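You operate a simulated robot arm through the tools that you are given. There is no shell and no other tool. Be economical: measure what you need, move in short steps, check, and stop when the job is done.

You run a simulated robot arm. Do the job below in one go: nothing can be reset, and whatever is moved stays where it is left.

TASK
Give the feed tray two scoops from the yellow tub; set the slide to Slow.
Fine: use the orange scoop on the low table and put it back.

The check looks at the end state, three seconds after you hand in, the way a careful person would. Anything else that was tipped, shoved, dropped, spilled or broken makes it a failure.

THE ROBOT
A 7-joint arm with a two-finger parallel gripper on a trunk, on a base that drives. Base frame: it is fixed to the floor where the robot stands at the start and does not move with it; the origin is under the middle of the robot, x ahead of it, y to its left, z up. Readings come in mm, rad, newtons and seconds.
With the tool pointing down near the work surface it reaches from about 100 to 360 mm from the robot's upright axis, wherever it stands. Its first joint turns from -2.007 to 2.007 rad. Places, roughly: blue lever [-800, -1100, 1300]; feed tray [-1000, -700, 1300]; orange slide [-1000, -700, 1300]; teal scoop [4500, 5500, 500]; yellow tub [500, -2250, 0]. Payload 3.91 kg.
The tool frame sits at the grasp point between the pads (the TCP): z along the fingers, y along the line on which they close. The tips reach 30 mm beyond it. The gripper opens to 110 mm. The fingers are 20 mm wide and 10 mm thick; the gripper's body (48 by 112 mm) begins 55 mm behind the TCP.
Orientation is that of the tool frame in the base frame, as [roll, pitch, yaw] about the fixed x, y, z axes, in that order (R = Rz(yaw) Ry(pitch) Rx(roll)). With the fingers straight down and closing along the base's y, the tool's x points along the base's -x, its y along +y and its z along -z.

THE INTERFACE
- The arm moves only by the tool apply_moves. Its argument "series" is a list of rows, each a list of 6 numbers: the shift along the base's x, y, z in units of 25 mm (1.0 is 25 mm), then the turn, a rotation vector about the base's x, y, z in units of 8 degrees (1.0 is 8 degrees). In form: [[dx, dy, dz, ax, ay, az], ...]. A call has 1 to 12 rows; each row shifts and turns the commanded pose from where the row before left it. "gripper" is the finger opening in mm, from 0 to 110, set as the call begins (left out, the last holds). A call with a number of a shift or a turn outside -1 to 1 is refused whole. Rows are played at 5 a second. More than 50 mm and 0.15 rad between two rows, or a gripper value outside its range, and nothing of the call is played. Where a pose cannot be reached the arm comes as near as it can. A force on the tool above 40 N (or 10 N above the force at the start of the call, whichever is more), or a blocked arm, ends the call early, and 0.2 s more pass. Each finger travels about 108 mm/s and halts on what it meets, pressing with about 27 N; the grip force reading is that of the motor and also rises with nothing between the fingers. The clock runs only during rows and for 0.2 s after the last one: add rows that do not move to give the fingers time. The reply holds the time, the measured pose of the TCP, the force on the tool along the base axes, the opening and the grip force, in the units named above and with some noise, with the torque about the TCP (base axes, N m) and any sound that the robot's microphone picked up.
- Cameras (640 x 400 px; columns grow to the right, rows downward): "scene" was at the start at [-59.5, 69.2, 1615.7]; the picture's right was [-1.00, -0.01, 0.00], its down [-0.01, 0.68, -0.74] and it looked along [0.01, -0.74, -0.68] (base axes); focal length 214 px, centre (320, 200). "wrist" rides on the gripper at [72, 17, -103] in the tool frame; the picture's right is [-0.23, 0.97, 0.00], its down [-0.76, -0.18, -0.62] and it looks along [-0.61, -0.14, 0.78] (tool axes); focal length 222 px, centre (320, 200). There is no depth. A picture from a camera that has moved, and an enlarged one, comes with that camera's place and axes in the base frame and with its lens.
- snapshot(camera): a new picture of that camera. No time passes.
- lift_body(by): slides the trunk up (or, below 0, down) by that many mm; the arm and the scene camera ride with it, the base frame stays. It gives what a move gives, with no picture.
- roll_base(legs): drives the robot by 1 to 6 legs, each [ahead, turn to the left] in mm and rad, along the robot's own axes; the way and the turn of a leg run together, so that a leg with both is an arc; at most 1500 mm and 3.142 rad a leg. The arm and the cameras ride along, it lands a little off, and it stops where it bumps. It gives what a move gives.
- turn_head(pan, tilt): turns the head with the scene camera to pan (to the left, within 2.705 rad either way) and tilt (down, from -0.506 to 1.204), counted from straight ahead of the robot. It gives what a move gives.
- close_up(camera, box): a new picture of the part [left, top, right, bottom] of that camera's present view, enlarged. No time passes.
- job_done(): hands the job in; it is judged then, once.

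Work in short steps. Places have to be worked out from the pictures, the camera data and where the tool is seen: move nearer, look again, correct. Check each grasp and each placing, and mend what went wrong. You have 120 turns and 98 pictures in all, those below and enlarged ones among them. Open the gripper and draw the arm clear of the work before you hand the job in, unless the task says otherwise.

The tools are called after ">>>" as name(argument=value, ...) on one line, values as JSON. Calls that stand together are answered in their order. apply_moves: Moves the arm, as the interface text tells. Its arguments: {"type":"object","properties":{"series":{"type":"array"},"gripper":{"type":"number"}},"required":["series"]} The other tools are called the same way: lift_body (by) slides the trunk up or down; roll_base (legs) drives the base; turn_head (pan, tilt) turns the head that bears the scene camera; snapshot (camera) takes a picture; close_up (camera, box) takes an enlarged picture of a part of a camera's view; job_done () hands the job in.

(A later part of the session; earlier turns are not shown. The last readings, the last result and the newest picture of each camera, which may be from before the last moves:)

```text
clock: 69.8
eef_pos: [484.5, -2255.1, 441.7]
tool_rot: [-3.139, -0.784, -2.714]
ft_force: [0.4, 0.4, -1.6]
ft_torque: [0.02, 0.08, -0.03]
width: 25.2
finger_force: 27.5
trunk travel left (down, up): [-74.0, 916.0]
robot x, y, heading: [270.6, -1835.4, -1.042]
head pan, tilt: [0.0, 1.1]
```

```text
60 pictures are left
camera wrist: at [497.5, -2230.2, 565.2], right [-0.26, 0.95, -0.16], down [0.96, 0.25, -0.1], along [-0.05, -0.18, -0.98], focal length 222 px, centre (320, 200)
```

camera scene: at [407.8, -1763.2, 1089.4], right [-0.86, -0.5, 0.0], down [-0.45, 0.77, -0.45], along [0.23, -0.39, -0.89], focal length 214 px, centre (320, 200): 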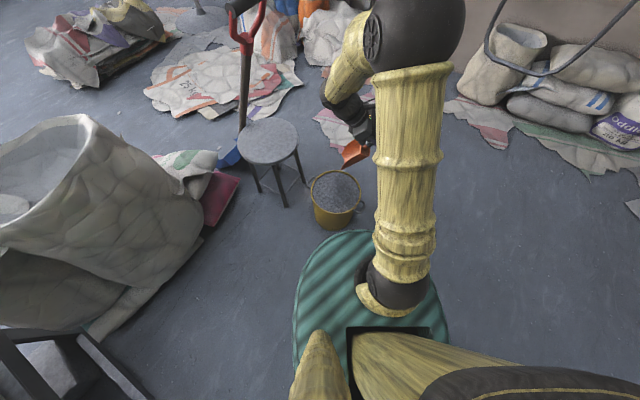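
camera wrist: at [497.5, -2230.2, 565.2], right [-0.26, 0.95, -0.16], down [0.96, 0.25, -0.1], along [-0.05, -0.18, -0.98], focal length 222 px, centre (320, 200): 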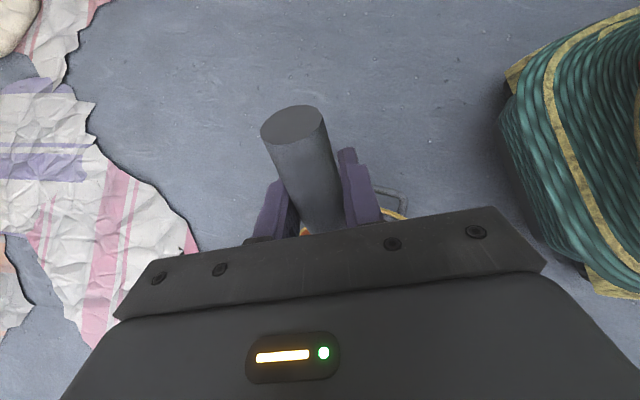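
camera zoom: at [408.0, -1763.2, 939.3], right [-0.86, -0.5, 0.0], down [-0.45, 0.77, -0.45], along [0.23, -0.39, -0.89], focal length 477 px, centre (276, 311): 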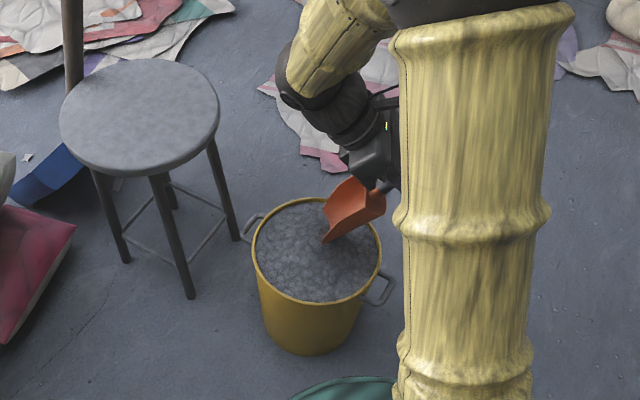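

The lip hangs over the tub slightly right of its centre, as wanted. Descend 75 mm to about the surface and look.

>>> apply_moves(series=[[0, 0, -1, 0, 0, 0], [0, 0, -1, 0, 0, 0], [0, 0, -1, 0, 0, 0]])

>>> close_up(camera="scene", box=[280, 100, 400, 220])

```text
clock: 70.6
eef_pos: [484.1, -2253.4, 364.3]
tool_rot: [-3.141, -0.784, -2.712]
ft_force: [0.1, 0.8, -2.4]
ft_torque: [-0.04, 0.13, -0.01]
width: 25.3
finger_force: 27.3
trunk travel left (down, up): [-74.0, 916.0]
robot x, y, heading: [274.0, -1837.0, -1.045]
head pan, tilt: [0.0, 1.1]
```

```text
3.33 times, centred on (340, 160) of scene
camera zoom: at [408.0, -1763.1, 939.3], right [-0.86, -0.5, 0.0], down [-0.45, 0.77, -0.45], along [0.23, -0.39, -0.89], focal length 715 px, centre (253, 333)
```

zoom: 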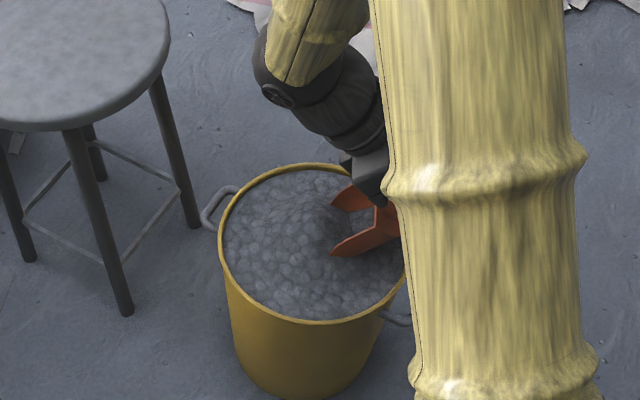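

The lip is just entering the pebbles (surface z≈240). Dig along the nose direction ~60 mm.

>>> apply_moves(series=[[0.5, 0.23, -0.6, 0, 0, 0], [0.5, 0.23, -0.6, 0, 0, 0], [0.5, 0.23, -0.6, 0, 0, 0]])

>>> close_up(camera="scene", box=[280, 100, 400, 220])

```text
clock: 71.4
eef_pos: [521.3, -2237.9, 320.6]
tool_rot: [-3.14, -0.783, -2.714]
ft_force: [0.1, -0.4, -3.8]
ft_torque: [-0.05, 0.17, 0.04]
width: 25.3
finger_force: 26.8
trunk travel left (down, up): [-74.0, 916.0]
robot x, y, heading: [276.5, -1833.1, -1.043]
head pan, tilt: [0.0, 1.1]
```

```text
3.33 times, centred on (340, 160) of scene
camera zoom: at [408.0, -1763.3, 939.3], right [-0.87, -0.5, 0.0], down [-0.45, 0.77, -0.45], along [0.23, -0.39, -0.89], focal length 715 px, centre (253, 333)
```

zoom: 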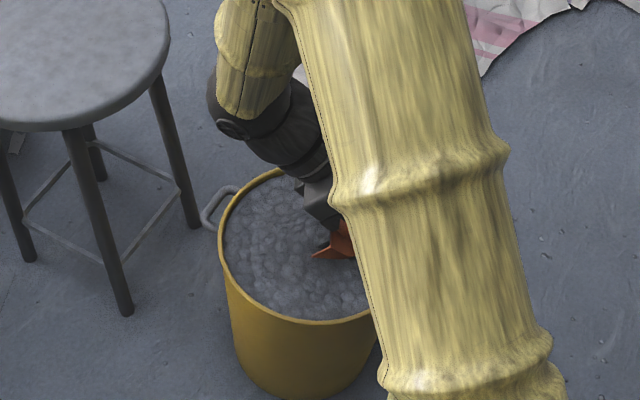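

Force rose as material loads. Now level the scoop while easing lower slightly, then raise.

>>> apply_moves(series=[[-0.1, -0.05, -0.5, 0.39, -0.85, 0], [-0.15, -0.07, -0.4, 0.39, -0.85, 0], [-0.15, -0.07, 0, 0.39, -0.85, 0], [-0.15, -0.07, 0, 0.39, -0.85, 0], [-0.15, -0.07, 0, 0.39, -0.85, 0], [-0.1, -0.05, 0, 0.39, -0.85, 0], [0, 0, 0.4, 0.06, -0.14, 0], [0, 0, 0.6, 0, 0, 0], [0, 0, 1, 0, 0, 0], [0, 0, 1, 0, 0, 0], [0, 0, 1, 0, 0, 0]])

>>> close_up(camera="scene", box=[240, 60, 400, 220])

>>> snapshot(camera="wrist")

```text
clock: 73.8
eef_pos: [501.6, -2246.0, 398.9]
tool_rot: [3.141, 0.021, -2.714]
ft_force: [0.2, -0.4, -4.9]
ft_torque: [-0.12, 0.28, -0.01]
width: 25.4
finger_force: 26.9
trunk travel left (down, up): [-74.0, 916.0]
robot x, y, heading: [277.3, -1835.0, -1.045]
head pan, tilt: [0.0, 1.1]
```

```text
2.50 times, centred on (320, 140) of scene
camera zoom: at [408.1, -1763.4, 939.3], right [-0.86, -0.5, 0.0], down [-0.45, 0.77, -0.45], along [0.23, -0.39, -0.89], focal length 536 px, centre (320, 350)
```

zoom: 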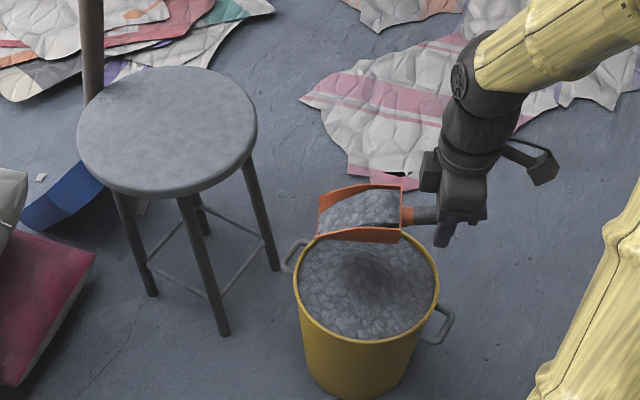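

```text
56 pictures are left
camera wrist: at [427.7, -2261.9, 499.7], right [-0.2, 0.98, 0.0], down [0.75, 0.15, 0.64], along [0.63, 0.13, -0.77], focal length 222 px, centre (320, 200)
```

wrist: 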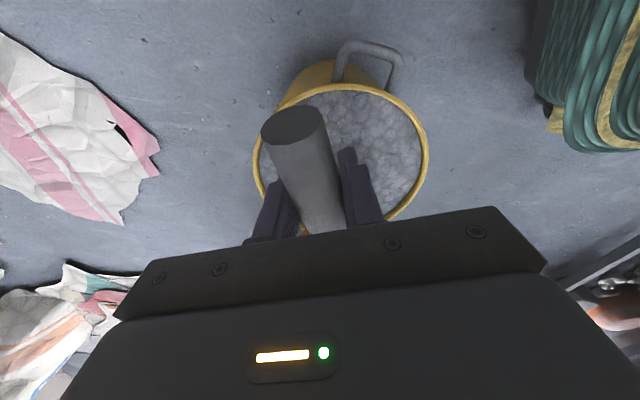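

The scoop is heaped nicely (about 3.3 N load). Tilt the nose up ~6° over the tub so it carries safely, then raise the trunk.

>>> apply_moves(series=[[0, 0, 0.4, 0.15, -0.33, 0], [0, 0, 0.8, 0.17, -0.35, 0], [0, 0, 0.8, 0, 0, 0], [0, 0, 0, 0, 0, 0]])

>>> lift_body(by=400)

>>> lift_body(by=400)

>>> snapshot(camera="scene")

```text
clock: 74.8
eef_pos: [500.8, -2245.7, 450.5]
tool_rot: [3.138, 0.124, -2.712]
ft_force: [-0.8, 0.1, -4.4]
ft_torque: [-0.14, 0.31, 0.02]
width: 25.3
finger_force: 26.8
trunk travel left (down, up): [-74.0, 916.0]
robot x, y, heading: [274.8, -1836.1, -1.042]
head pan, tilt: [0.0, 1.1]
```

```text
clock: 78.7
eef_pos: [501.7, -2246.9, 849.3]
tool_rot: [3.14, 0.125, -2.712]
ft_force: [1.1, 0.3, -4.6]
ft_torque: [-0.13, 0.29, 0.0]
width: 25.5
finger_force: 26.4
trunk travel left (down, up): [-474.0, 516.0]
robot x, y, heading: [273.5, -1836.1, -1.039]
head pan, tilt: [0.0, 1.1]
```

```text
clock: 82.5
eef_pos: [501.5, -2245.6, 1248.4]
tool_rot: [3.139, 0.125, -2.715]
ft_force: [-0.2, -0.2, -3.8]
ft_torque: [-0.15, 0.26, -0.03]
width: 25.5
finger_force: 27.1
trunk travel left (down, up): [-874.0, 116.0]
robot x, y, heading: [277.3, -1836.3, -1.046]
head pan, tilt: [0.0, 1.1]
```

```text
55 pictures are left
camera scene: at [408.3, -1763.6, 1739.3], right [-0.86, -0.5, 0.0], down [-0.45, 0.77, -0.45], along [0.23, -0.39, -0.89], focal length 214 px, centre (320, 200)
```

scene: 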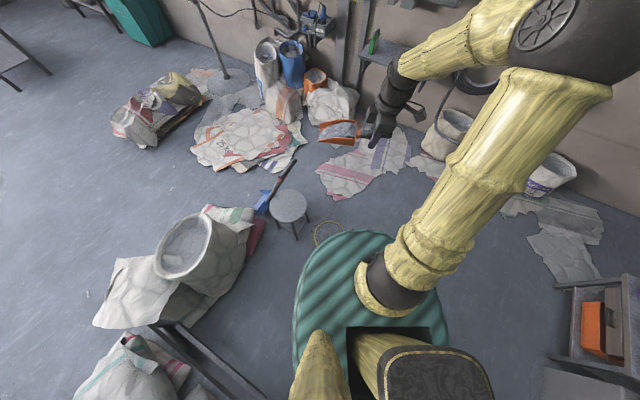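

Scoop level and loaded. Reverse along the same line, turn left to face +y, and drive level with the machine, then look at it.

>>> roll_base(legs=[[-900, 0], [0, 2.616], [330, 0]])

>>> turn_head(pan=1.4, tilt=0.5)

>>> snapshot(camera="scene")

```text
clock: 99.3
eef_pos: [-179.3, -254.1, 1249.6]
tool_rot: [3.141, 0.125, -0.075]
ft_force: [0.0, -0.5, -3.3]
ft_torque: [0.0, -0.29, -0.01]
width: 25.1
finger_force: 26.6
trunk travel left (down, up): [-874.0, 116.0]
robot x, y, heading: [-179.1, -723.5, 1.594]
head pan, tilt: [0.0, 1.1]
```

```text
clock: 100.8
eef_pos: [-179.4, -253.9, 1250.0]
tool_rot: [3.141, 0.126, -0.075]
ft_force: [0.7, -0.1, -4.0]
ft_torque: [-0.03, -0.3, 0.02]
width: 25.6
finger_force: 26.8
trunk travel left (down, up): [-874.0, 116.0]
robot x, y, heading: [-176.9, -722.6, 1.6]
head pan, tilt: [1.4, 0.499]
```

```text
54 pictures are left
camera scene: at [-421.3, -772.0, 1787.0], right [0.15, 0.99, 0.0], down [0.47, -0.07, -0.88], along [-0.87, 0.13, -0.48], focal length 214 px, centre (320, 200)
```

scene: 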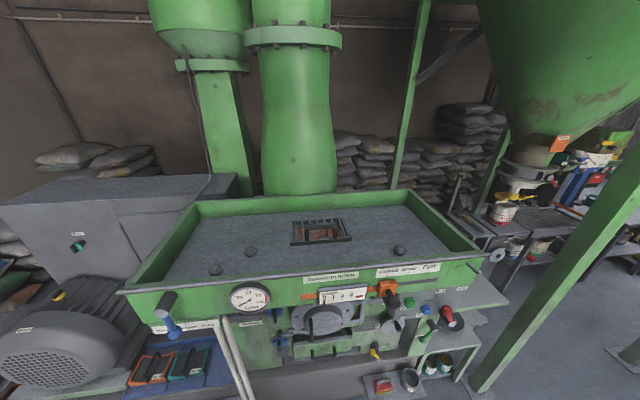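

The tray's front rim is at about x≈-820, z≈1360, spanning y -1150…-240, with a grated inlet near (-1070,-666). Raise the arm 250 mm so the scoop clears the rim, then turn left to face the machine.

>>> apply_moves(series=[[0, 0, 0.5, 0, 0, 0], [0, 0, 1, 0, 0, 0], [0, 0, 1, 0, 0, 0], [0, 0, 1, 0, 0, 0], [0, 0, 1, 0, 0, 0], [0, 0, 1, 0, 0, 0], [0, 0, 1, 0, 0, 0], [0, 0, 1, 0, 0, 0], [0, 0, 1, 0, 0, 0], [0, 0, 1, 0, 0, 0], [0, 0, 0.5, 0, 0, 0]])

>>> roll_base(legs=[[0, 1.545]])

>>> turn_head(pan=0, tilt=0.6)

>>> snapshot(camera="scene")

>>> snapshot(camera="wrist")

```text
clock: 103.2
eef_pos: [-178.8, -252.7, 1500.4]
tool_rot: [3.139, 0.124, -0.075]
ft_force: [0.6, -0.2, -3.7]
ft_torque: [-0.02, -0.32, 0.03]
width: 25.4
finger_force: 27.4
trunk travel left (down, up): [-874.0, 116.0]
robot x, y, heading: [-178.1, -726.5, 1.598]
head pan, tilt: [1.4, 0.499]
```

```text
clock: 109.1
eef_pos: [-649.6, -707.7, 1499.2]
tool_rot: [3.14, 0.126, 1.467]
ft_force: [0.2, 0.2, -3.6]
ft_torque: [0.31, -0.02, -0.02]
width: 25.5
finger_force: 27.0
trunk travel left (down, up): [-874.0, 116.0]
robot x, y, heading: [-176.6, -721.5, 3.141]
head pan, tilt: [1.4, 0.499]
```

```text
clock: 110.6
eef_pos: [-650.0, -707.7, 1499.4]
tool_rot: [3.14, 0.126, 1.469]
ft_force: [-0.4, -0.3, -4.0]
ft_torque: [0.35, -0.04, -0.06]
width: 25.7
finger_force: 27.1
trunk travel left (down, up): [-874.0, 116.0]
robot x, y, heading: [-180.9, -723.1, 3.141]
head pan, tilt: [0.0, 0.6]
```

```text
53 pictures are left
camera scene: at [-209.3, -874.9, 1777.9], right [0.0, 1.0, 0.0], down [0.57, 0.0, -0.82], along [-0.82, 0.0, -0.57], focal length 214 px, centre (320, 200)
```

scene: 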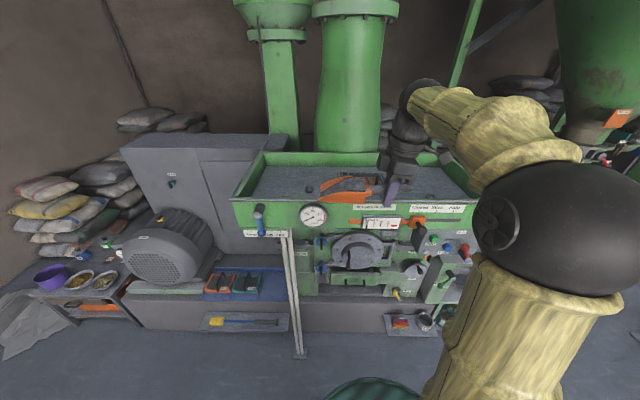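

```text
52 pictures are left
camera wrist: at [-622.9, -626.1, 1592.6], right [0.95, -0.32, 0.03], down [-0.25, -0.66, 0.71], along [-0.21, -0.68, -0.7], focal length 222 px, centre (320, 200)
```

wrist: 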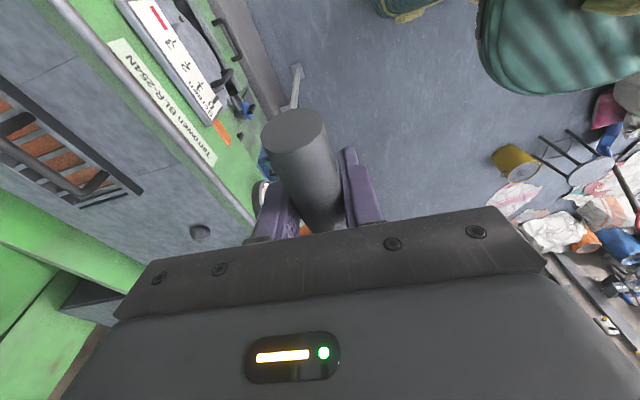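

Rim at x≈-820, z≈1360 confirmed; scoop bottom is ~1465. Drive 290 forward so the scoop is over the tray.

>>> roll_base(legs=[[290, 0]])

>>> turn_head(pan=-0.2, tilt=0.9)

>>> snapshot(camera="scene")

>>> snapshot(camera="wrist")

```text
clock: 112.8
eef_pos: [-938.7, -704.2, 1499.6]
tool_rot: [3.14, 0.126, 1.463]
ft_force: [-0.7, -0.1, -3.7]
ft_torque: [0.3, -0.05, 0.0]
width: 25.6
finger_force: 27.5
trunk travel left (down, up): [-874.0, 116.0]
robot x, y, heading: [-473.6, -719.3, 3.131]
head pan, tilt: [0.0, 0.6]
```

```text
clock: 113.6
eef_pos: [-938.0, -704.9, 1499.4]
tool_rot: [3.141, 0.127, 1.462]
ft_force: [0.4, 0.4, -3.6]
ft_torque: [0.3, -0.05, 0.0]
width: 25.6
finger_force: 26.9
trunk travel left (down, up): [-874.0, 116.0]
robot x, y, heading: [-470.9, -717.7, 3.128]
head pan, tilt: [-0.201, 0.901]
```

```text
51 pictures are left
camera scene: at [-485.7, -858.4, 1753.2], right [0.21, 0.98, 0.0], down [0.77, -0.16, -0.62], along [-0.61, 0.13, -0.78], focal length 214 px, centre (320, 200)
```

scene: 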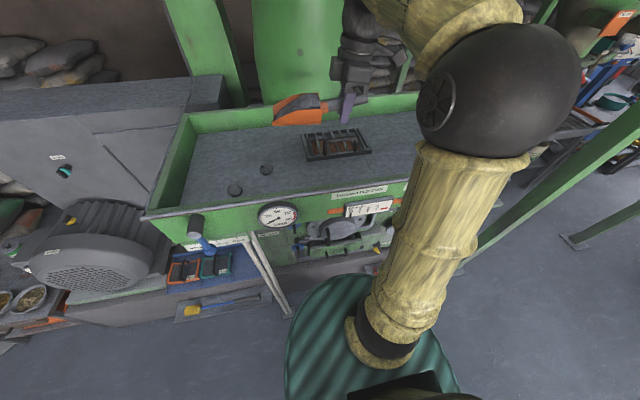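

```text
50 pictures are left
camera wrist: at [-912.2, -621.9, 1592.6], right [0.94, -0.33, 0.03], down [-0.25, -0.65, 0.71], along [-0.22, -0.68, -0.7], focal length 222 px, centre (320, 200)
```

wrist: 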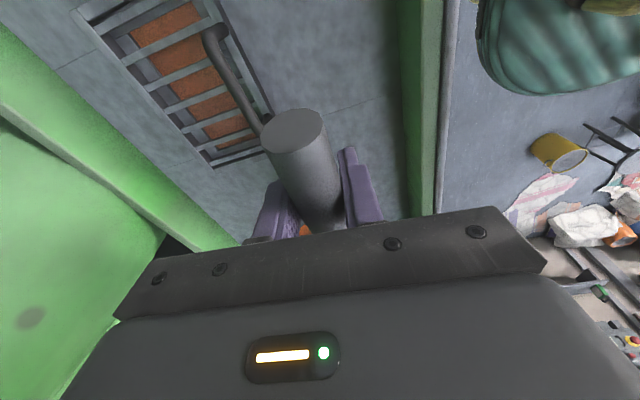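

The scoop is over the tray, floor z≈1285. Shift 30 mm further in and 60 mm right, lower 20, then tilt the nose down in stages to pour low.

>>> apply_moves(series=[[-0.4, 0.8, -0.2, 0, 0, 0], [-0.4, 0.8, -0.3, 0, 0, 0], [-0.4, 0.8, -0.3, 0, 0, 0]])

>>> apply_moves(series=[[0, 0, 0, 0.98, -0.109, 0], [0, 0, 0, 0.98, -0.109, 0], [0, 0, 0, 0.98, -0.109, 0], [0, 0, 0, 0.98, -0.109, 0], [0, 0, 0, 0.98, -0.109, 0]])

>>> close_up(camera="scene", box=[160, 60, 420, 240])

```text
clock: 114.4
eef_pos: [-968.5, -642.4, 1477.4]
tool_rot: [3.14, 0.127, 1.462]
ft_force: [-0.3, 0.9, -4.1]
ft_torque: [0.31, -0.04, 0.0]
width: 25.5
finger_force: 27.0
trunk travel left (down, up): [-874.0, 116.0]
robot x, y, heading: [-475.3, -718.4, 3.135]
head pan, tilt: [-0.201, 0.901]
```

```text
clock: 115.6
eef_pos: [-969.0, -645.0, 1480.6]
tool_rot: [3.139, -0.566, 1.461]
ft_force: [0.3, -1.0, -1.1]
ft_torque: [0.14, 0.0, 0.01]
width: 25.2
finger_force: 27.0
trunk travel left (down, up): [-874.0, 116.0]
robot x, y, heading: [-467.6, -721.7, 3.127]
head pan, tilt: [-0.201, 0.901]
```

```text
2.22 times, centred on (290, 150) of scene
camera zoom: at [-486.0, -859.2, 1753.1], right [0.21, 0.98, 0.0], down [0.77, -0.16, -0.62], along [-0.61, 0.13, -0.78], focal length 477 px, centre (387, 311)
```

zoom: 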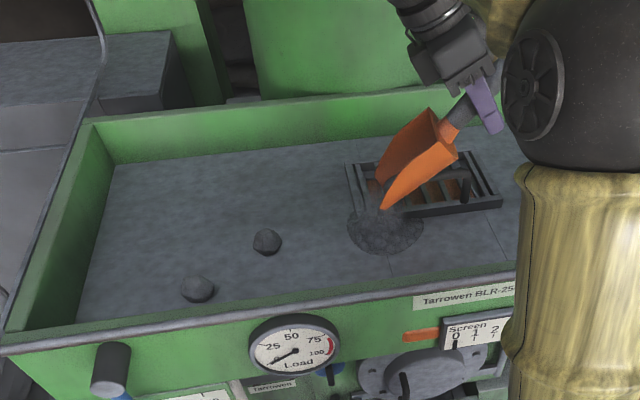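

Poured into the tray, most already out. Tilt further 30° to empty it, hold, then check.

>>> apply_moves(series=[[0, 0, 0, 0.98, -0.109, 0], [0, 0, 0, 0.98, -0.109, 0], [0, 0, 0, 0.98, -0.109, 0], [0, 0, 0, 0.98, -0.109, 0], [0, 0, 0, 0, 0, 0], [0, 0, 0, 0, 0, 0], [0, 0, 0, 0, 0, 0]])

>>> close_up(camera="scene", box=[160, 60, 420, 240])

```text
clock: 117.2
eef_pos: [-969.0, -644.1, 1480.3]
tool_rot: [3.135, -1.114, 1.467]
ft_force: [0.2, -0.4, -1.6]
ft_torque: [0.07, -0.01, -0.01]
width: 25.4
finger_force: 26.3
trunk travel left (down, up): [-874.0, 116.0]
robot x, y, heading: [-470.3, -722.5, 3.13]
head pan, tilt: [-0.201, 0.901]
```

```text
2.22 times, centred on (290, 150) of scene
camera zoom: at [-485.6, -858.0, 1753.2], right [0.21, 0.98, 0.0], down [0.77, -0.16, -0.62], along [-0.61, 0.13, -0.78], focal length 477 px, centre (387, 311)
```

zoom: 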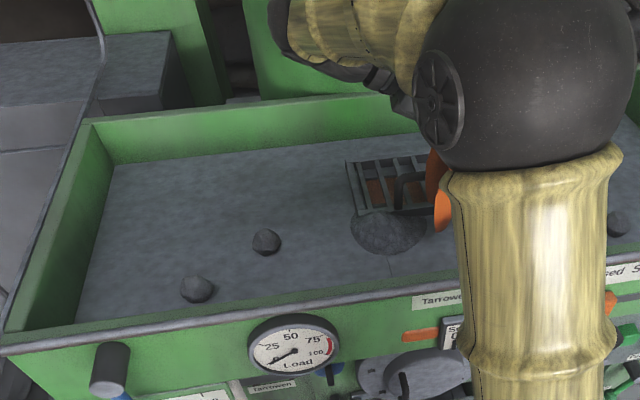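

All of it landed in the tray and the scoop is empty. Level the scoop, then drive back to the tub by the same route.

>>> apply_moves(series=[[0, 0, 0, -0.98, 0.109, 0], [0, 0, 0, -0.98, 0.109, 0], [0, 0, 0, -0.98, 0.109, 0], [0, 0, 0, -0.98, 0.109, 0], [0, 0, 0, -0.98, 0.109, 0], [0, 0, 0, -0.98, 0.109, 0], [0, 0, 0, -0.98, 0.109, 0], [0, 0, 0, -0.98, 0.109, 0]])

>>> close_up(camera="scene", box=[130, 60, 430, 280])

>>> roll_base(legs=[[-290, 0], [0, 1.582], [340, 0], [0, 0.526], [900, 0]])

```text
clock: 119.0
eef_pos: [-967.2, -643.2, 1481.0]
tool_rot: [3.141, -0.011, 1.462]
ft_force: [-0.2, 0.7, -1.7]
ft_torque: [0.15, -0.02, 0.0]
width: 25.2
finger_force: 27.4
trunk travel left (down, up): [-874.0, 116.0]
robot x, y, heading: [-466.4, -720.1, 3.138]
head pan, tilt: [-0.201, 0.901]
```

```text
1.82 times, centred on (280, 170) of scene
camera zoom: at [-485.5, -857.2, 1753.2], right [0.21, 0.98, 0.0], down [0.77, -0.16, -0.62], along [-0.61, 0.13, -0.78], focal length 390 px, centre (393, 254)
```

zoom: 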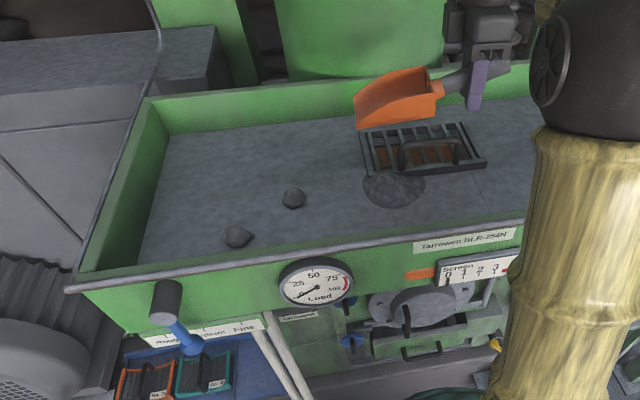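

```text
clock: 136.2
eef_pos: [476.4, -2304.0, 1480.0]
tool_rot: [3.139, -0.014, -2.71]
ft_force: [-0.1, -0.8, -1.8]
ft_torque: [-0.06, 0.14, -0.04]
width: 25.0
finger_force: 26.5
trunk travel left (down, up): [-874.0, 116.0]
robot x, y, heading: [281.2, -1833.3, -1.044]
head pan, tilt: [-0.201, 0.901]
```

Back at the tub with nearly the same stance. Lower the trunk 800 in two steps, shift above the tub, and look.

>>> apply_moves(series=[[0.1, 0.7, 0, 0, 0, 0], [0.1, 0.7, 0, 0, 0, 0], [0.1, 0.6, 0, 0, 0, 0]])

>>> lift_body(by=-400)

>>> lift_body(by=-400)

>>> apply_moves(series=[[0, 0, 0, -0.39, 0.85, 0], [0, 0, 0, -0.39, 0.85, 0], [0, 0, 0, -0.39, 0.85, 0], [0, 0, 0, -0.39, 0.85, 0], [0, 0, 0, -0.39, 0.85, 0], [0, 0, 0, -0.39, 0.85, 0], [0, 0, -1, 0, 0, 0], [0, 0, -1, 0, 0, 0], [0, 0, -1, 0, 0, 0], [0, 0, -1, 0, 0, 0], [0, 0, -1, 0, 0, 0], [0, 0, -1, 0, 0, 0]])

>>> turn_head(pan=0.0, tilt=1.1)

>>> snapshot(camera="scene")

```text
clock: 137.0
eef_pos: [484.6, -2253.0, 1481.8]
tool_rot: [3.14, -0.012, -2.711]
ft_force: [-0.3, 0.1, -2.0]
ft_torque: [-0.07, 0.13, 0.01]
width: 25.0
finger_force: 26.7
trunk travel left (down, up): [-874.0, 116.0]
robot x, y, heading: [286.8, -1836.7, -1.039]
head pan, tilt: [-0.201, 0.901]
```

```text
clock: 140.8
eef_pos: [484.6, -2253.8, 1081.3]
tool_rot: [3.141, -0.012, -2.711]
ft_force: [-0.2, 0.3, -1.6]
ft_torque: [-0.06, 0.12, 0.01]
width: 25.3
finger_force: 26.5
trunk travel left (down, up): [-474.0, 516.0]
robot x, y, heading: [287.6, -1835.7, -1.045]
head pan, tilt: [-0.201, 0.901]
```

```text
clock: 144.6
eef_pos: [483.8, -2253.6, 680.2]
tool_rot: [3.139, -0.012, -2.711]
ft_force: [-0.1, 0.2, -1.1]
ft_torque: [-0.08, 0.14, -0.01]
width: 25.3
finger_force: 27.1
trunk travel left (down, up): [-74.0, 916.0]
robot x, y, heading: [288.4, -1836.1, -1.043]
head pan, tilt: [-0.201, 0.901]
```

```text
clock: 147.2
eef_pos: [483.6, -2255.0, 534.0]
tool_rot: [3.141, -0.797, -2.71]
ft_force: [-0.2, 0.6, -2.0]
ft_torque: [-0.05, 0.04, 0.04]
width: 25.2
finger_force: 26.9
trunk travel left (down, up): [-74.0, 916.0]
robot x, y, heading: [287.3, -1836.4, -1.043]
head pan, tilt: [-0.201, 0.901]
```

```text
clock: 148.0
eef_pos: [483.0, -2254.7, 532.2]
tool_rot: [3.141, -0.795, -2.711]
ft_force: [-0.6, 0.1, -2.1]
ft_torque: [-0.07, 0.03, -0.01]
width: 25.2
finger_force: 26.9
trunk travel left (down, up): [-74.0, 916.0]
robot x, y, heading: [284.2, -1837.4, -1.042]
head pan, tilt: [0.0, 1.1]
```

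```text
46 pictures are left
camera scene: at [418.5, -1763.3, 939.3], right [-0.86, -0.51, 0.0], down [-0.45, 0.77, -0.45], along [0.23, -0.39, -0.89], focal length 214 px, centre (320, 200)
```

scene: 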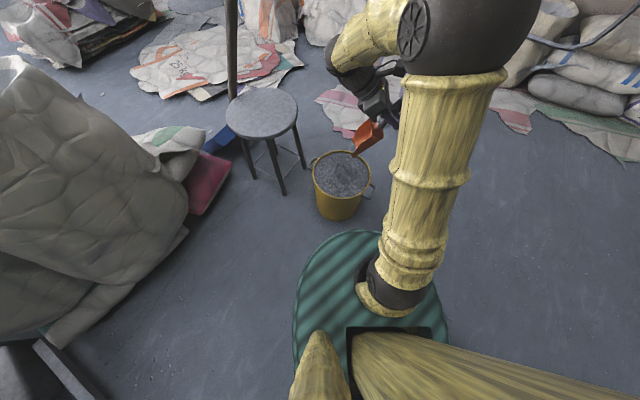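

Same relative layout (robot ~10 mm further in x). Shift 8 mm, descend to the surface and dig a bit deeper than before.

>>> apply_moves(series=[[0.3, 0, -1, 0, 0, 0], [0, 0, -1, 0, 0, 0], [0, 0, -1, 0, 0, 0], [0, 0, -1, 0, 0, 0], [0, 0, -1, 0, 0, 0], [0, 0, -1, 0, 0, 0], [0, 0, -0.75, 0, 0, 0]])

>>> apply_moves(series=[[0.4, 0.18, -0.65, 0, 0, 0], [0.4, 0.18, -0.65, 0, 0, 0], [0.4, 0.18, -0.65, 0, 0, 0], [0.3, 0.14, -0.5, 0, 0, 0]])

>>> close_up(camera="scene", box=[280, 100, 400, 220])

```text
clock: 149.6
eef_pos: [490.6, -2254.5, 362.8]
tool_rot: [3.141, -0.794, -2.71]
ft_force: [0.6, -0.4, -3.1]
ft_torque: [-0.04, 0.06, 0.04]
width: 25.3
finger_force: 27.0
trunk travel left (down, up): [-74.0, 916.0]
robot x, y, heading: [285.6, -1836.8, -1.041]
head pan, tilt: [0.0, 1.1]
```

```text
clock: 150.6
eef_pos: [528.5, -2237.9, 300.6]
tool_rot: [3.14, -0.796, -2.711]
ft_force: [0.3, -0.4, -4.2]
ft_torque: [-0.08, 0.15, 0.01]
width: 25.4
finger_force: 27.2
trunk travel left (down, up): [-74.0, 916.0]
robot x, y, heading: [286.2, -1838.9, -1.041]
head pan, tilt: [0.0, 1.1]
```

```text
3.33 times, centred on (340, 160) of scene
camera zoom: at [418.6, -1763.3, 939.3], right [-0.86, -0.51, 0.0], down [-0.45, 0.77, -0.45], along [0.23, -0.39, -0.89], focal length 715 px, centre (253, 333)
```

zoom: 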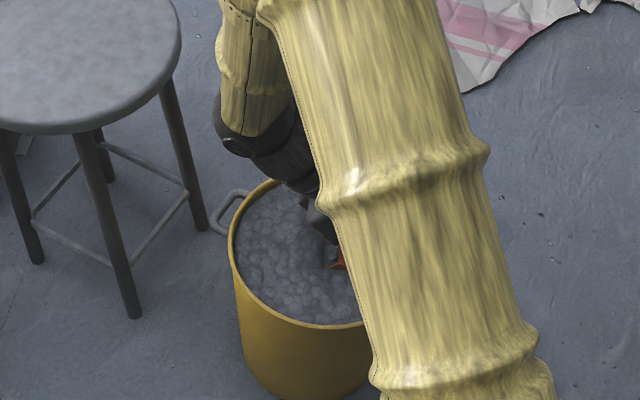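

Loading again. Level the scoop, slight nose-up, and raise.

>>> apply_moves(series=[[-0.1, -0.05, -0.3, 0.39, -0.85, 0], [-0.15, -0.07, -0.2, 0.39, -0.85, 0], [-0.15, -0.07, 0, 0.39, -0.85, 0], [-0.15, -0.07, 0, 0.39, -0.85, 0], [-0.15, -0.07, 0, 0.39, -0.85, 0], [-0.1, -0.05, 0, 0.39, -0.85, 0], [0, 0, 0.4, 0.15, -0.33, 0], [0, 0, 0.6, 0.15, -0.33, 0], [0, 0, 1, 0.1, -0.2, 0], [0, 0, 1, 0, 0, 0], [0, 0, 1, 0, 0, 0], [0, 0, 1, 0, 0, 0]])

>>> close_up(camera="scene", box=[240, 60, 400, 220])

```text
clock: 153.2
eef_pos: [508.6, -2248.3, 412.2]
tool_rot: [3.138, 0.12, -2.71]
ft_force: [0.2, -0.6, -3.6]
ft_torque: [-0.09, 0.31, -0.04]
width: 25.5
finger_force: 26.6
trunk travel left (down, up): [-74.0, 916.0]
robot x, y, heading: [288.1, -1837.5, -1.038]
head pan, tilt: [0.0, 1.1]
```

```text
2.50 times, centred on (320, 140) of scene
camera zoom: at [418.6, -1763.4, 939.3], right [-0.86, -0.51, 0.0], down [-0.45, 0.77, -0.45], along [0.23, -0.39, -0.89], focal length 536 px, centre (320, 350)
```

zoom: 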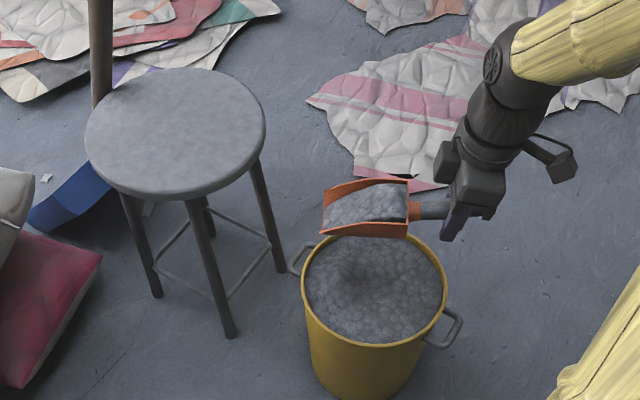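

Full scoop again. Raise and drive back to the machine by the same route.

>>> lift_body(by=400)

>>> lift_body(by=400)

>>> roll_base(legs=[[-900, 0], [0, 2.6], [330, 0]])

>>> apply_moves(series=[[0, 0, 0.5, 0, 0, 0], [0, 0, 1, 0, 0, 0], [0, 0, 1, 0, 0, 0], [0, 0, 1, 0, 0, 0], [0, 0, 1, 0, 0, 0], [0, 0, 1, 0, 0, 0], [0, 0, 1, 0, 0, 0], [0, 0, 1, 0, 0, 0], [0, 0, 1, 0, 0, 0], [0, 0, 1, 0, 0, 0], [0, 0, 1, 0, 0, 0], [0, 0, 1, 0, 0, 0]])

```text
clock: 157.0
eef_pos: [508.3, -2246.8, 813.2]
tool_rot: [3.139, 0.121, -2.712]
ft_force: [0.1, 0.2, -3.7]
ft_torque: [-0.12, 0.25, -0.02]
width: 25.2
finger_force: 27.5
trunk travel left (down, up): [-474.0, 516.0]
robot x, y, heading: [285.4, -1832.1, -1.04]
head pan, tilt: [0.0, 1.1]
```

```text
clock: 160.8
eef_pos: [508.7, -2247.7, 1212.8]
tool_rot: [3.138, 0.12, -2.711]
ft_force: [0.0, 0.0, -4.2]
ft_torque: [-0.08, 0.28, 0.02]
width: 25.5
finger_force: 27.3
trunk travel left (down, up): [-874.0, 116.0]
robot x, y, heading: [288.1, -1838.1, -1.037]
head pan, tilt: [0.0, 1.1]
```

```text
clock: 177.4
eef_pos: [-154.2, -275.6, 1213.1]
tool_rot: [3.14, 0.122, -0.099]
ft_force: [0.7, -0.9, -3.3]
ft_torque: [0.0, -0.31, -0.02]
width: 25.2
finger_force: 26.9
trunk travel left (down, up): [-874.0, 116.0]
robot x, y, heading: [-168.5, -745.0, 1.568]
head pan, tilt: [0.0, 1.1]
```

```text
clock: 180.0
eef_pos: [-156.3, -274.3, 1501.0]
tool_rot: [3.139, 0.12, -0.1]
ft_force: [0.7, 0.0, -4.5]
ft_torque: [-0.04, -0.31, 0.0]
width: 25.4
finger_force: 27.2
trunk travel left (down, up): [-874.0, 116.0]
robot x, y, heading: [-171.0, -738.3, 1.57]
head pan, tilt: [0.0, 1.1]
```

Load still ~4 N. Turn to face the machine and drive 300 ahead.

>>> roll_base(legs=[[0, 1.57], [300, 0]])

>>> turn_head(pan=-0.2, tilt=0.9)

>>> snapshot(camera="scene")

```text
clock: 187.8
eef_pos: [-935.4, -725.0, 1499.7]
tool_rot: [3.141, 0.121, 1.467]
ft_force: [-0.3, -0.6, -3.5]
ft_torque: [0.26, -0.01, 0.02]
width: 25.2
finger_force: 27.0
trunk travel left (down, up): [-874.0, 116.0]
robot x, y, heading: [-468.6, -741.1, 3.139]
head pan, tilt: [0.0, 1.1]
```

```text
clock: 188.5
eef_pos: [-935.7, -724.6, 1500.7]
tool_rot: [3.139, 0.12, 1.466]
ft_force: [-0.7, 0.4, -4.2]
ft_torque: [0.28, -0.03, 0.01]
width: 25.6
finger_force: 27.1
trunk travel left (down, up): [-874.0, 116.0]
robot x, y, heading: [-468.9, -738.1, 3.134]
head pan, tilt: [-0.201, 0.901]
```

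```text
43 pictures are left
camera scene: at [-483.5, -879.7, 1753.1], right [0.2, 0.98, 0.0], down [0.77, -0.16, -0.62], along [-0.61, 0.13, -0.78], focal length 214 px, centre (320, 200)
```

scene: 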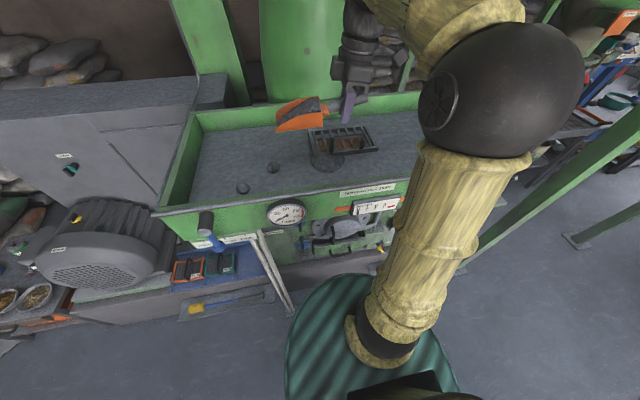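

Over the tray as before. Shift slightly and pour beside the first heap.

>>> apply_moves(series=[[-0.4, 0.7, -0.2, 0, 0, 0], [-0.4, 0.7, -0.3, 0, 0, 0], [-0.4, 0.6, -0.3, 0, 0, 0]])

>>> apply_moves(series=[[0, 0, 0, 0.98, -0.109, 0], [0, 0, 0, 0.98, -0.109, 0], [0, 0, 0, 0.98, -0.109, 0], [0, 0, 0, 0.98, -0.109, 0], [0, 0, 0, 0.98, -0.109, 0], [0, 0, 0, 0.98, -0.109, 0], [0, 0, 0, 0.98, -0.109, 0], [0, 0, 0, 0.98, -0.109, 0], [0, 0, 0, 0.98, -0.109, 0], [0, 0, 0, 0, 0, 0], [0, 0, 0, 0, 0, 0], [0, 0, 0, 0, 0, 0]])

>>> apply_moves(series=[[0, 0, 0, -0.98, 0.109, 0], [0, 0, 0, -0.98, 0.109, 0], [0, 0, 0, -0.98, 0.109, 0], [0, 0, 0, -0.98, 0.109, 0], [0, 0, 0, -0.98, 0.109, 0], [0, 0, 0, -0.98, 0.109, 0], [0, 0, 0, -0.98, 0.109, 0], [0, 0, 0, -0.98, 0.109, 0]])

>>> close_up(camera="scene", box=[130, 60, 430, 280])

```text
clock: 189.3
eef_pos: [-966.1, -674.4, 1481.4]
tool_rot: [3.135, 0.122, 1.467]
ft_force: [-0.3, 0.3, -3.2]
ft_torque: [0.27, -0.01, 0.0]
width: 25.2
finger_force: 27.1
trunk travel left (down, up): [-874.0, 116.0]
robot x, y, heading: [-466.3, -738.9, 3.137]
head pan, tilt: [-0.201, 0.901]
```

```text
clock: 191.9
eef_pos: [-964.6, -674.7, 1479.4]
tool_rot: [3.125, -1.121, 1.476]
ft_force: [0.5, -0.6, -1.8]
ft_torque: [-0.02, 0.02, 0.0]
width: 25.2
finger_force: 27.1
trunk travel left (down, up): [-874.0, 116.0]
robot x, y, heading: [-468.9, -740.4, 3.135]
head pan, tilt: [-0.201, 0.901]
```

```text
clock: 193.7
eef_pos: [-965.5, -673.9, 1480.9]
tool_rot: [3.141, -0.015, 1.467]
ft_force: [-0.4, 0.6, -1.9]
ft_torque: [0.13, 0.01, -0.01]
width: 25.0
finger_force: 27.0
trunk travel left (down, up): [-874.0, 116.0]
robot x, y, heading: [-465.7, -741.8, 3.135]
head pan, tilt: [-0.201, 0.901]
```

```text
1.82 times, centred on (280, 170) of scene
camera zoom: at [-483.5, -878.6, 1753.2], right [0.21, 0.98, 0.0], down [0.77, -0.16, -0.62], along [-0.61, 0.13, -0.78], focal length 390 px, centre (393, 254)
```

zoom: 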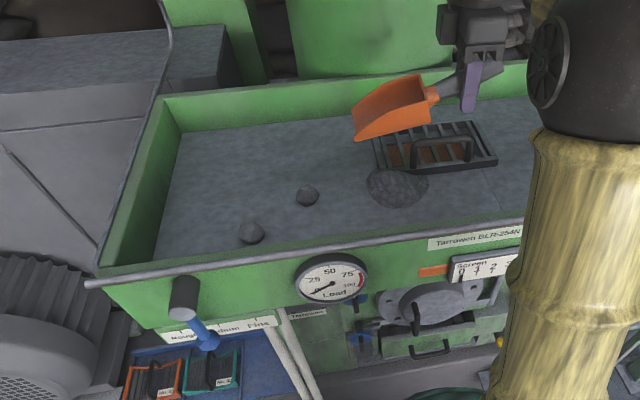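

Both scoops are in the tray and the scoop is empty. The "Fine:" reads as plain assent to using the orange scoop, so I leave the blue lever alone. Next: return the scoop to the low table — drive back to the starting stance.

>>> roll_base(legs=[[-290, 0], [0, -1.565], [740, 0], [0, -1.571], [165, 0]])

>>> turn_head(pan=-0.25, tilt=1.0)

>>> snapshot(camera="scene")

```text
clock: 212.5
eef_pos: [481.3, -53.6, 1480.1]
tool_rot: [3.141, -0.017, -1.652]
ft_force: [0.0, -0.5, -2.6]
ft_torque: [-0.14, 0.02, 0.01]
width: 25.4
finger_force: 26.9
trunk travel left (down, up): [-874.0, 116.0]
robot x, y, heading: [-16.7, -0.8, 0.018]
head pan, tilt: [-0.201, 0.901]
```

```text
clock: 213.2
eef_pos: [481.4, -54.1, 1479.4]
tool_rot: [3.138, -0.018, -1.652]
ft_force: [0.3, 0.0, -2.3]
ft_torque: [-0.15, 0.01, 0.0]
width: 25.4
finger_force: 27.0
trunk travel left (down, up): [-874.0, 116.0]
robot x, y, heading: [-17.5, 1.2, 0.023]
head pan, tilt: [-0.25, 1.0]
```

```text
41 pictures are left
camera scene: at [-11.7, 135.6, 1745.9], right [-0.23, -0.97, 0.0], down [-0.82, 0.19, -0.54], along [0.53, -0.12, -0.84], focal length 214 px, centre (320, 200)
```

scene: 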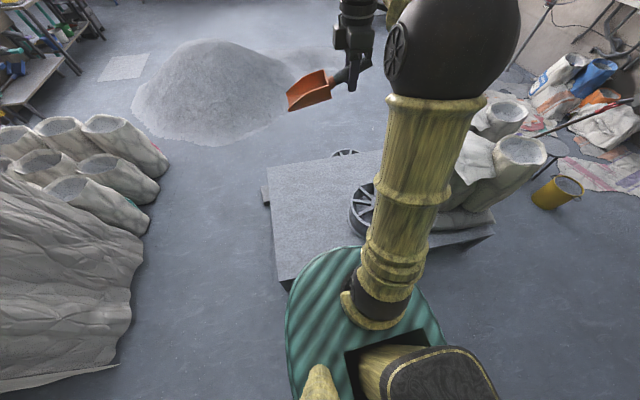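

At the table again. Align above the original spot and lower the trunk 800.

>>> apply_moves(series=[[-0.08, -0.85, 0, 0.13, -0.01, -0.11], [-0.06, -0.85, 0, 0, 0, 0], [-0.06, -0.85, 0, 0, 0, 0], [-0.06, -0.85, 0, 0, 0, 0], [-0.06, -0.82, 0, 0, 0, 0]])

>>> lift_body(by=-400)

>>> lift_body(by=-400)

>>> snapshot(camera="scene")

```text
clock: 214.3
eef_pos: [474.4, -158.1, 1480.2]
tool_rot: [3.139, 0.003, -1.668]
ft_force: [0.2, -0.1, -1.6]
ft_torque: [-0.16, 0.02, 0.01]
width: 25.1
finger_force: 27.4
trunk travel left (down, up): [-874.0, 116.0]
robot x, y, heading: [-16.1, -2.8, 0.022]
head pan, tilt: [-0.25, 1.0]
```

```text
clock: 218.2
eef_pos: [474.8, -158.6, 1079.7]
tool_rot: [3.138, -0.001, -1.668]
ft_force: [-0.1, -0.2, -2.5]
ft_torque: [-0.13, 0.02, 0.0]
width: 25.1
finger_force: 27.0
trunk travel left (down, up): [-474.0, 516.0]
robot x, y, heading: [-17.7, 1.4, 0.023]
head pan, tilt: [-0.25, 1.0]
```

```text
clock: 222.0
eef_pos: [473.5, -157.1, 680.9]
tool_rot: [3.137, -0.001, -1.666]
ft_force: [0.2, -0.1, -2.3]
ft_torque: [-0.13, 0.01, 0.0]
width: 25.0
finger_force: 27.4
trunk travel left (down, up): [-74.0, 916.0]
robot x, y, heading: [-14.2, -1.1, 0.022]
head pan, tilt: [-0.25, 1.0]
```

```text
40 pictures are left
camera scene: at [-12.2, 135.6, 946.0], right [-0.23, -0.97, 0.0], down [-0.82, 0.19, -0.54], along [0.53, -0.12, -0.84], focal length 214 px, centre (320, 200)
```

scene: 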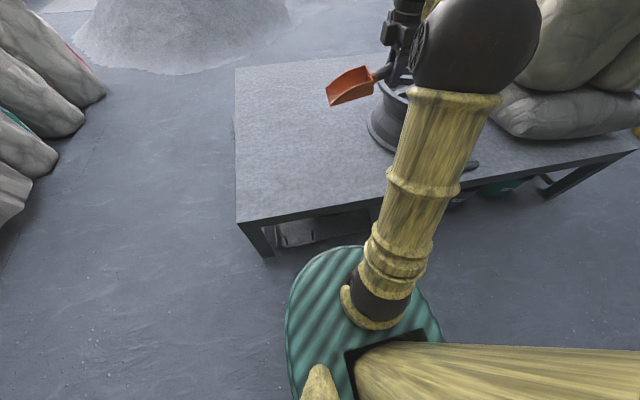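

Descend from 681 toward 400, then settle gently while watching the force.

>>> apply_moves(series=[[0, 0, -1, 0, 0, 0], [0, 0, -1, 0, 0, 0], [0, 0, -1, 0, 0, 0], [0, 0, -1, 0, 0, 0], [0, 0, -1, 0, 0, 0], [0, 0, -1, 0, 0, 0], [0, 0, -1, 0, 0, 0], [0, 0, -1, 0, 0, 0], [0, 0, -1, 0, 0, 0], [0, 0, -1, 0, 0, 0], [0, 0, -1, 0, 0, 0]])

>>> apply_moves(series=[[0, 0, -0.2, 0, 0, 0], [0, 0, -0.16, 0, 0, 0], [0, 0, -0.08, 0, 0, 0]])

>>> close_up(camera="scene", box=[300, 80, 440, 220])

```text
clock: 224.4
eef_pos: [471.7, -156.4, 404.8]
tool_rot: [3.139, 0.001, -1.668]
ft_force: [0.0, -2.7, 3.8]
ft_torque: [0.68, 0.03, -0.01]
width: 25.5
finger_force: 27.4
trunk travel left (down, up): [-74.0, 916.0]
robot x, y, heading: [-16.3, 0.4, 0.028]
head pan, tilt: [-0.25, 1.0]
```

```text
clock: 225.2
eef_pos: [474.1, -159.1, 393.7]
tool_rot: [3.14, 0.0, -1.666]
ft_force: [-5.7, -4.0, 16.9]
ft_torque: [0.82, -0.02, 0.18]
width: 25.5
finger_force: 26.2
trunk travel left (down, up): [-74.0, 916.0]
robot x, y, heading: [-14.5, 2.2, 0.024]
head pan, tilt: [-0.25, 1.0]
```

```text
2.86 times, centred on (370, 150) of scene
camera zoom: at [-13.4, 135.7, 946.2], right [-0.23, -0.97, 0.0], down [-0.82, 0.19, -0.54], along [0.53, -0.12, -0.84], focal length 613 px, centre (177, 343)
```

zoom: 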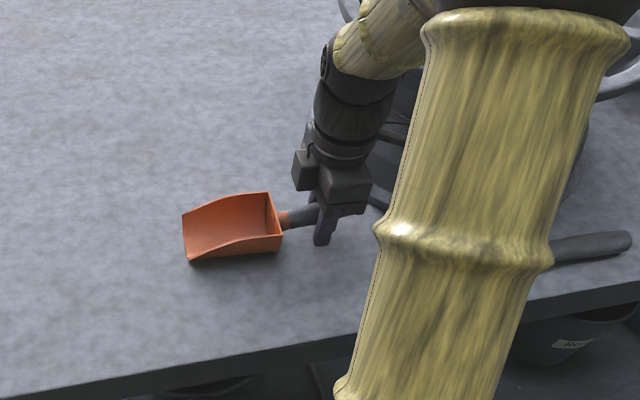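

The scoop rests on the table in its old place. Ease 2 mm, open the fingers, and rise.

>>> apply_moves(series=[[0, 0, 0.08, 0, 0, 0]])

>>> apply_moves(series=[[0, 0, 0, 0, 0, 0], [0, 0, 0, 0, 0, 0], [0, 0, 0, 0, 0, 0]], gripper=70)

>>> apply_moves(series=[[0, 0, 0.5, 0, 0, 0], [0, 0, 1, 0, 0, 0], [0, 0, 1, 0, 0, 0], [0, 0, 1, 0, 0, 0], [0, 0, 1, 0, 0, 0], [0, 0, 1, 0, 0, 0], [0, 0, 1, 0, 0, 0], [0, 0, 1, 0, 0, 0]])

>>> snapshot(camera="scene")

>>> snapshot(camera="wrist")

```text
clock: 225.6
eef_pos: [473.7, -157.2, 394.0]
tool_rot: [3.138, 0.001, -1.663]
ft_force: [-0.8, -1.5, 0.5]
ft_torque: [-0.12, -0.03, -0.01]
width: 25.2
finger_force: 27.3
trunk travel left (down, up): [-74.0, 916.0]
robot x, y, heading: [-17.3, -3.2, 0.024]
head pan, tilt: [-0.25, 1.0]
```

```text
clock: 226.4
eef_pos: [475.0, -157.8, 396.6]
tool_rot: [3.139, 0.001, -1.666]
ft_force: [-0.2, -0.2, 1.5]
ft_torque: [0.05, -0.01, -0.02]
width: 69.9
finger_force: 0.1
trunk travel left (down, up): [-74.0, 916.0]
robot x, y, heading: [-15.6, 4.3, 0.025]
head pan, tilt: [-0.25, 1.0]
```

```text
clock: 228.2
eef_pos: [474.6, -157.9, 585.1]
tool_rot: [3.137, 0.002, -1.667]
ft_force: [0.0, -0.7, -0.5]
ft_torque: [0.02, 0.0, 0.03]
width: 70.1
finger_force: 0.1
trunk travel left (down, up): [-74.0, 916.0]
robot x, y, heading: [-12.9, -0.7, 0.026]
head pan, tilt: [-0.25, 1.0]
```

```text
38 pictures are left
camera scene: at [-12.2, 135.5, 945.9], right [-0.23, -0.97, 0.0], down [-0.82, 0.19, -0.54], along [0.53, -0.12, -0.84], focal length 214 px, centre (320, 200)
```

scene: 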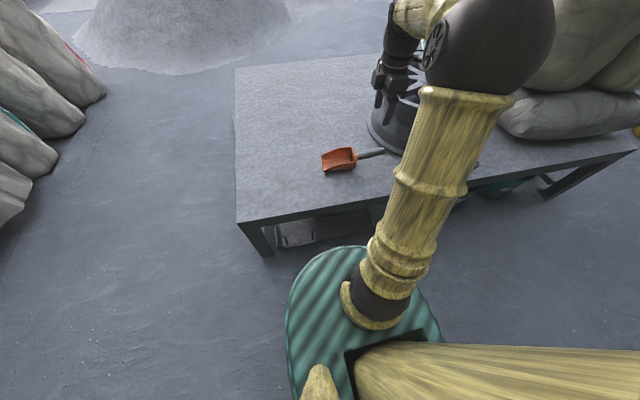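

```text
37 pictures are left
camera wrist: at [451.8, -227.8, 686.9], right [-0.95, 0.32, 0.0], down [0.25, 0.74, 0.62], along [0.2, 0.59, -0.78], focal length 222 px, centre (320, 200)
```

wrist: 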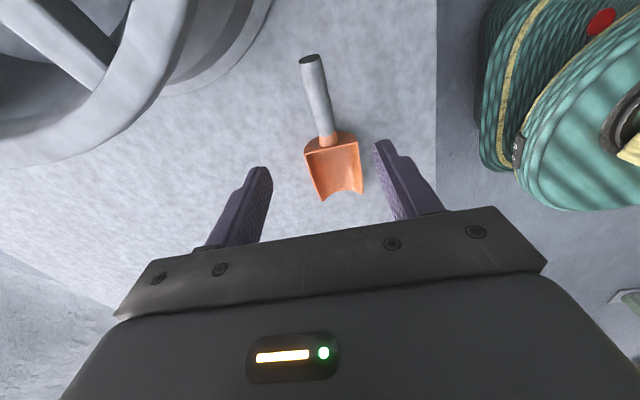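

The scoop is back as it was found. Now the slide: raise the trunk 700, back off, and drive round to face the machine with a view of the slide.

>>> lift_body(by=400)

>>> lift_body(by=350)

>>> roll_base(legs=[[-185, 0], [0, -1.593], [416, 0], [0, -1.571]])

>>> turn_head(pan=0, tilt=0.6)

>>> snapshot(camera="scene")

```text
clock: 232.0
eef_pos: [475.1, -157.1, 983.4]
tool_rot: [3.139, 0.0, -1.666]
ft_force: [0.8, 0.4, -0.1]
ft_torque: [0.0, 0.01, -0.02]
width: 70.3
finger_force: 0.0
trunk travel left (down, up): [-474.0, 516.0]
robot x, y, heading: [-16.2, 0.5, 0.021]
head pan, tilt: [-0.25, 1.0]
```

```text
clock: 235.5
eef_pos: [474.9, -156.9, 1334.5]
tool_rot: [3.138, 0.0, -1.666]
ft_force: [-1.0, 0.6, 0.0]
ft_torque: [-0.04, 0.0, -0.03]
width: 70.0
finger_force: 0.0
trunk travel left (down, up): [-824.0, 166.0]
robot x, y, heading: [-18.1, -0.5, 0.024]
head pan, tilt: [-0.25, 1.0]
```

```text
clock: 250.9
eef_pos: [-684.9, -245.6, 1334.0]
tool_rot: [3.139, 0.0, 1.433]
ft_force: [0.0, 0.5, 0.0]
ft_torque: [-0.01, 0.0, 0.01]
width: 70.1
finger_force: 0.0
trunk travel left (down, up): [-824.0, 166.0]
robot x, y, heading: [-202.7, -420.8, 3.125]
head pan, tilt: [-0.25, 1.0]
```

```text
clock: 251.8
eef_pos: [-685.3, -245.6, 1333.9]
tool_rot: [3.138, 0.001, 1.434]
ft_force: [0.0, -0.5, -0.4]
ft_torque: [-0.02, 0.01, -0.02]
width: 70.3
finger_force: 0.1
trunk travel left (down, up): [-824.0, 166.0]
robot x, y, heading: [-199.1, -422.1, 3.123]
head pan, tilt: [0.0, 0.6]
```

```text
36 pictures are left
camera scene: at [-233.1, -575.8, 1727.9], right [0.02, 1.0, 0.0], down [0.57, -0.01, -0.82], along [-0.82, 0.02, -0.57], focal length 214 px, centre (320, 200)
```

scene: 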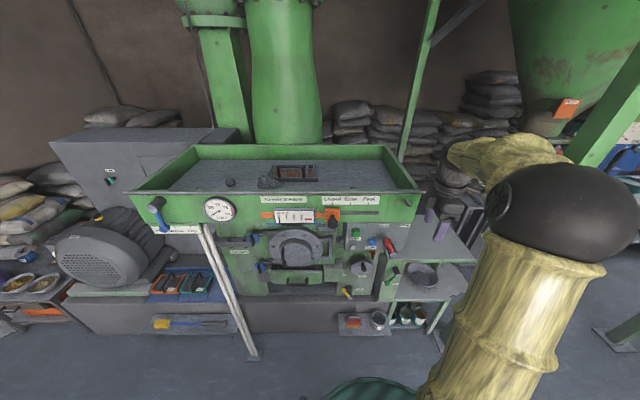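

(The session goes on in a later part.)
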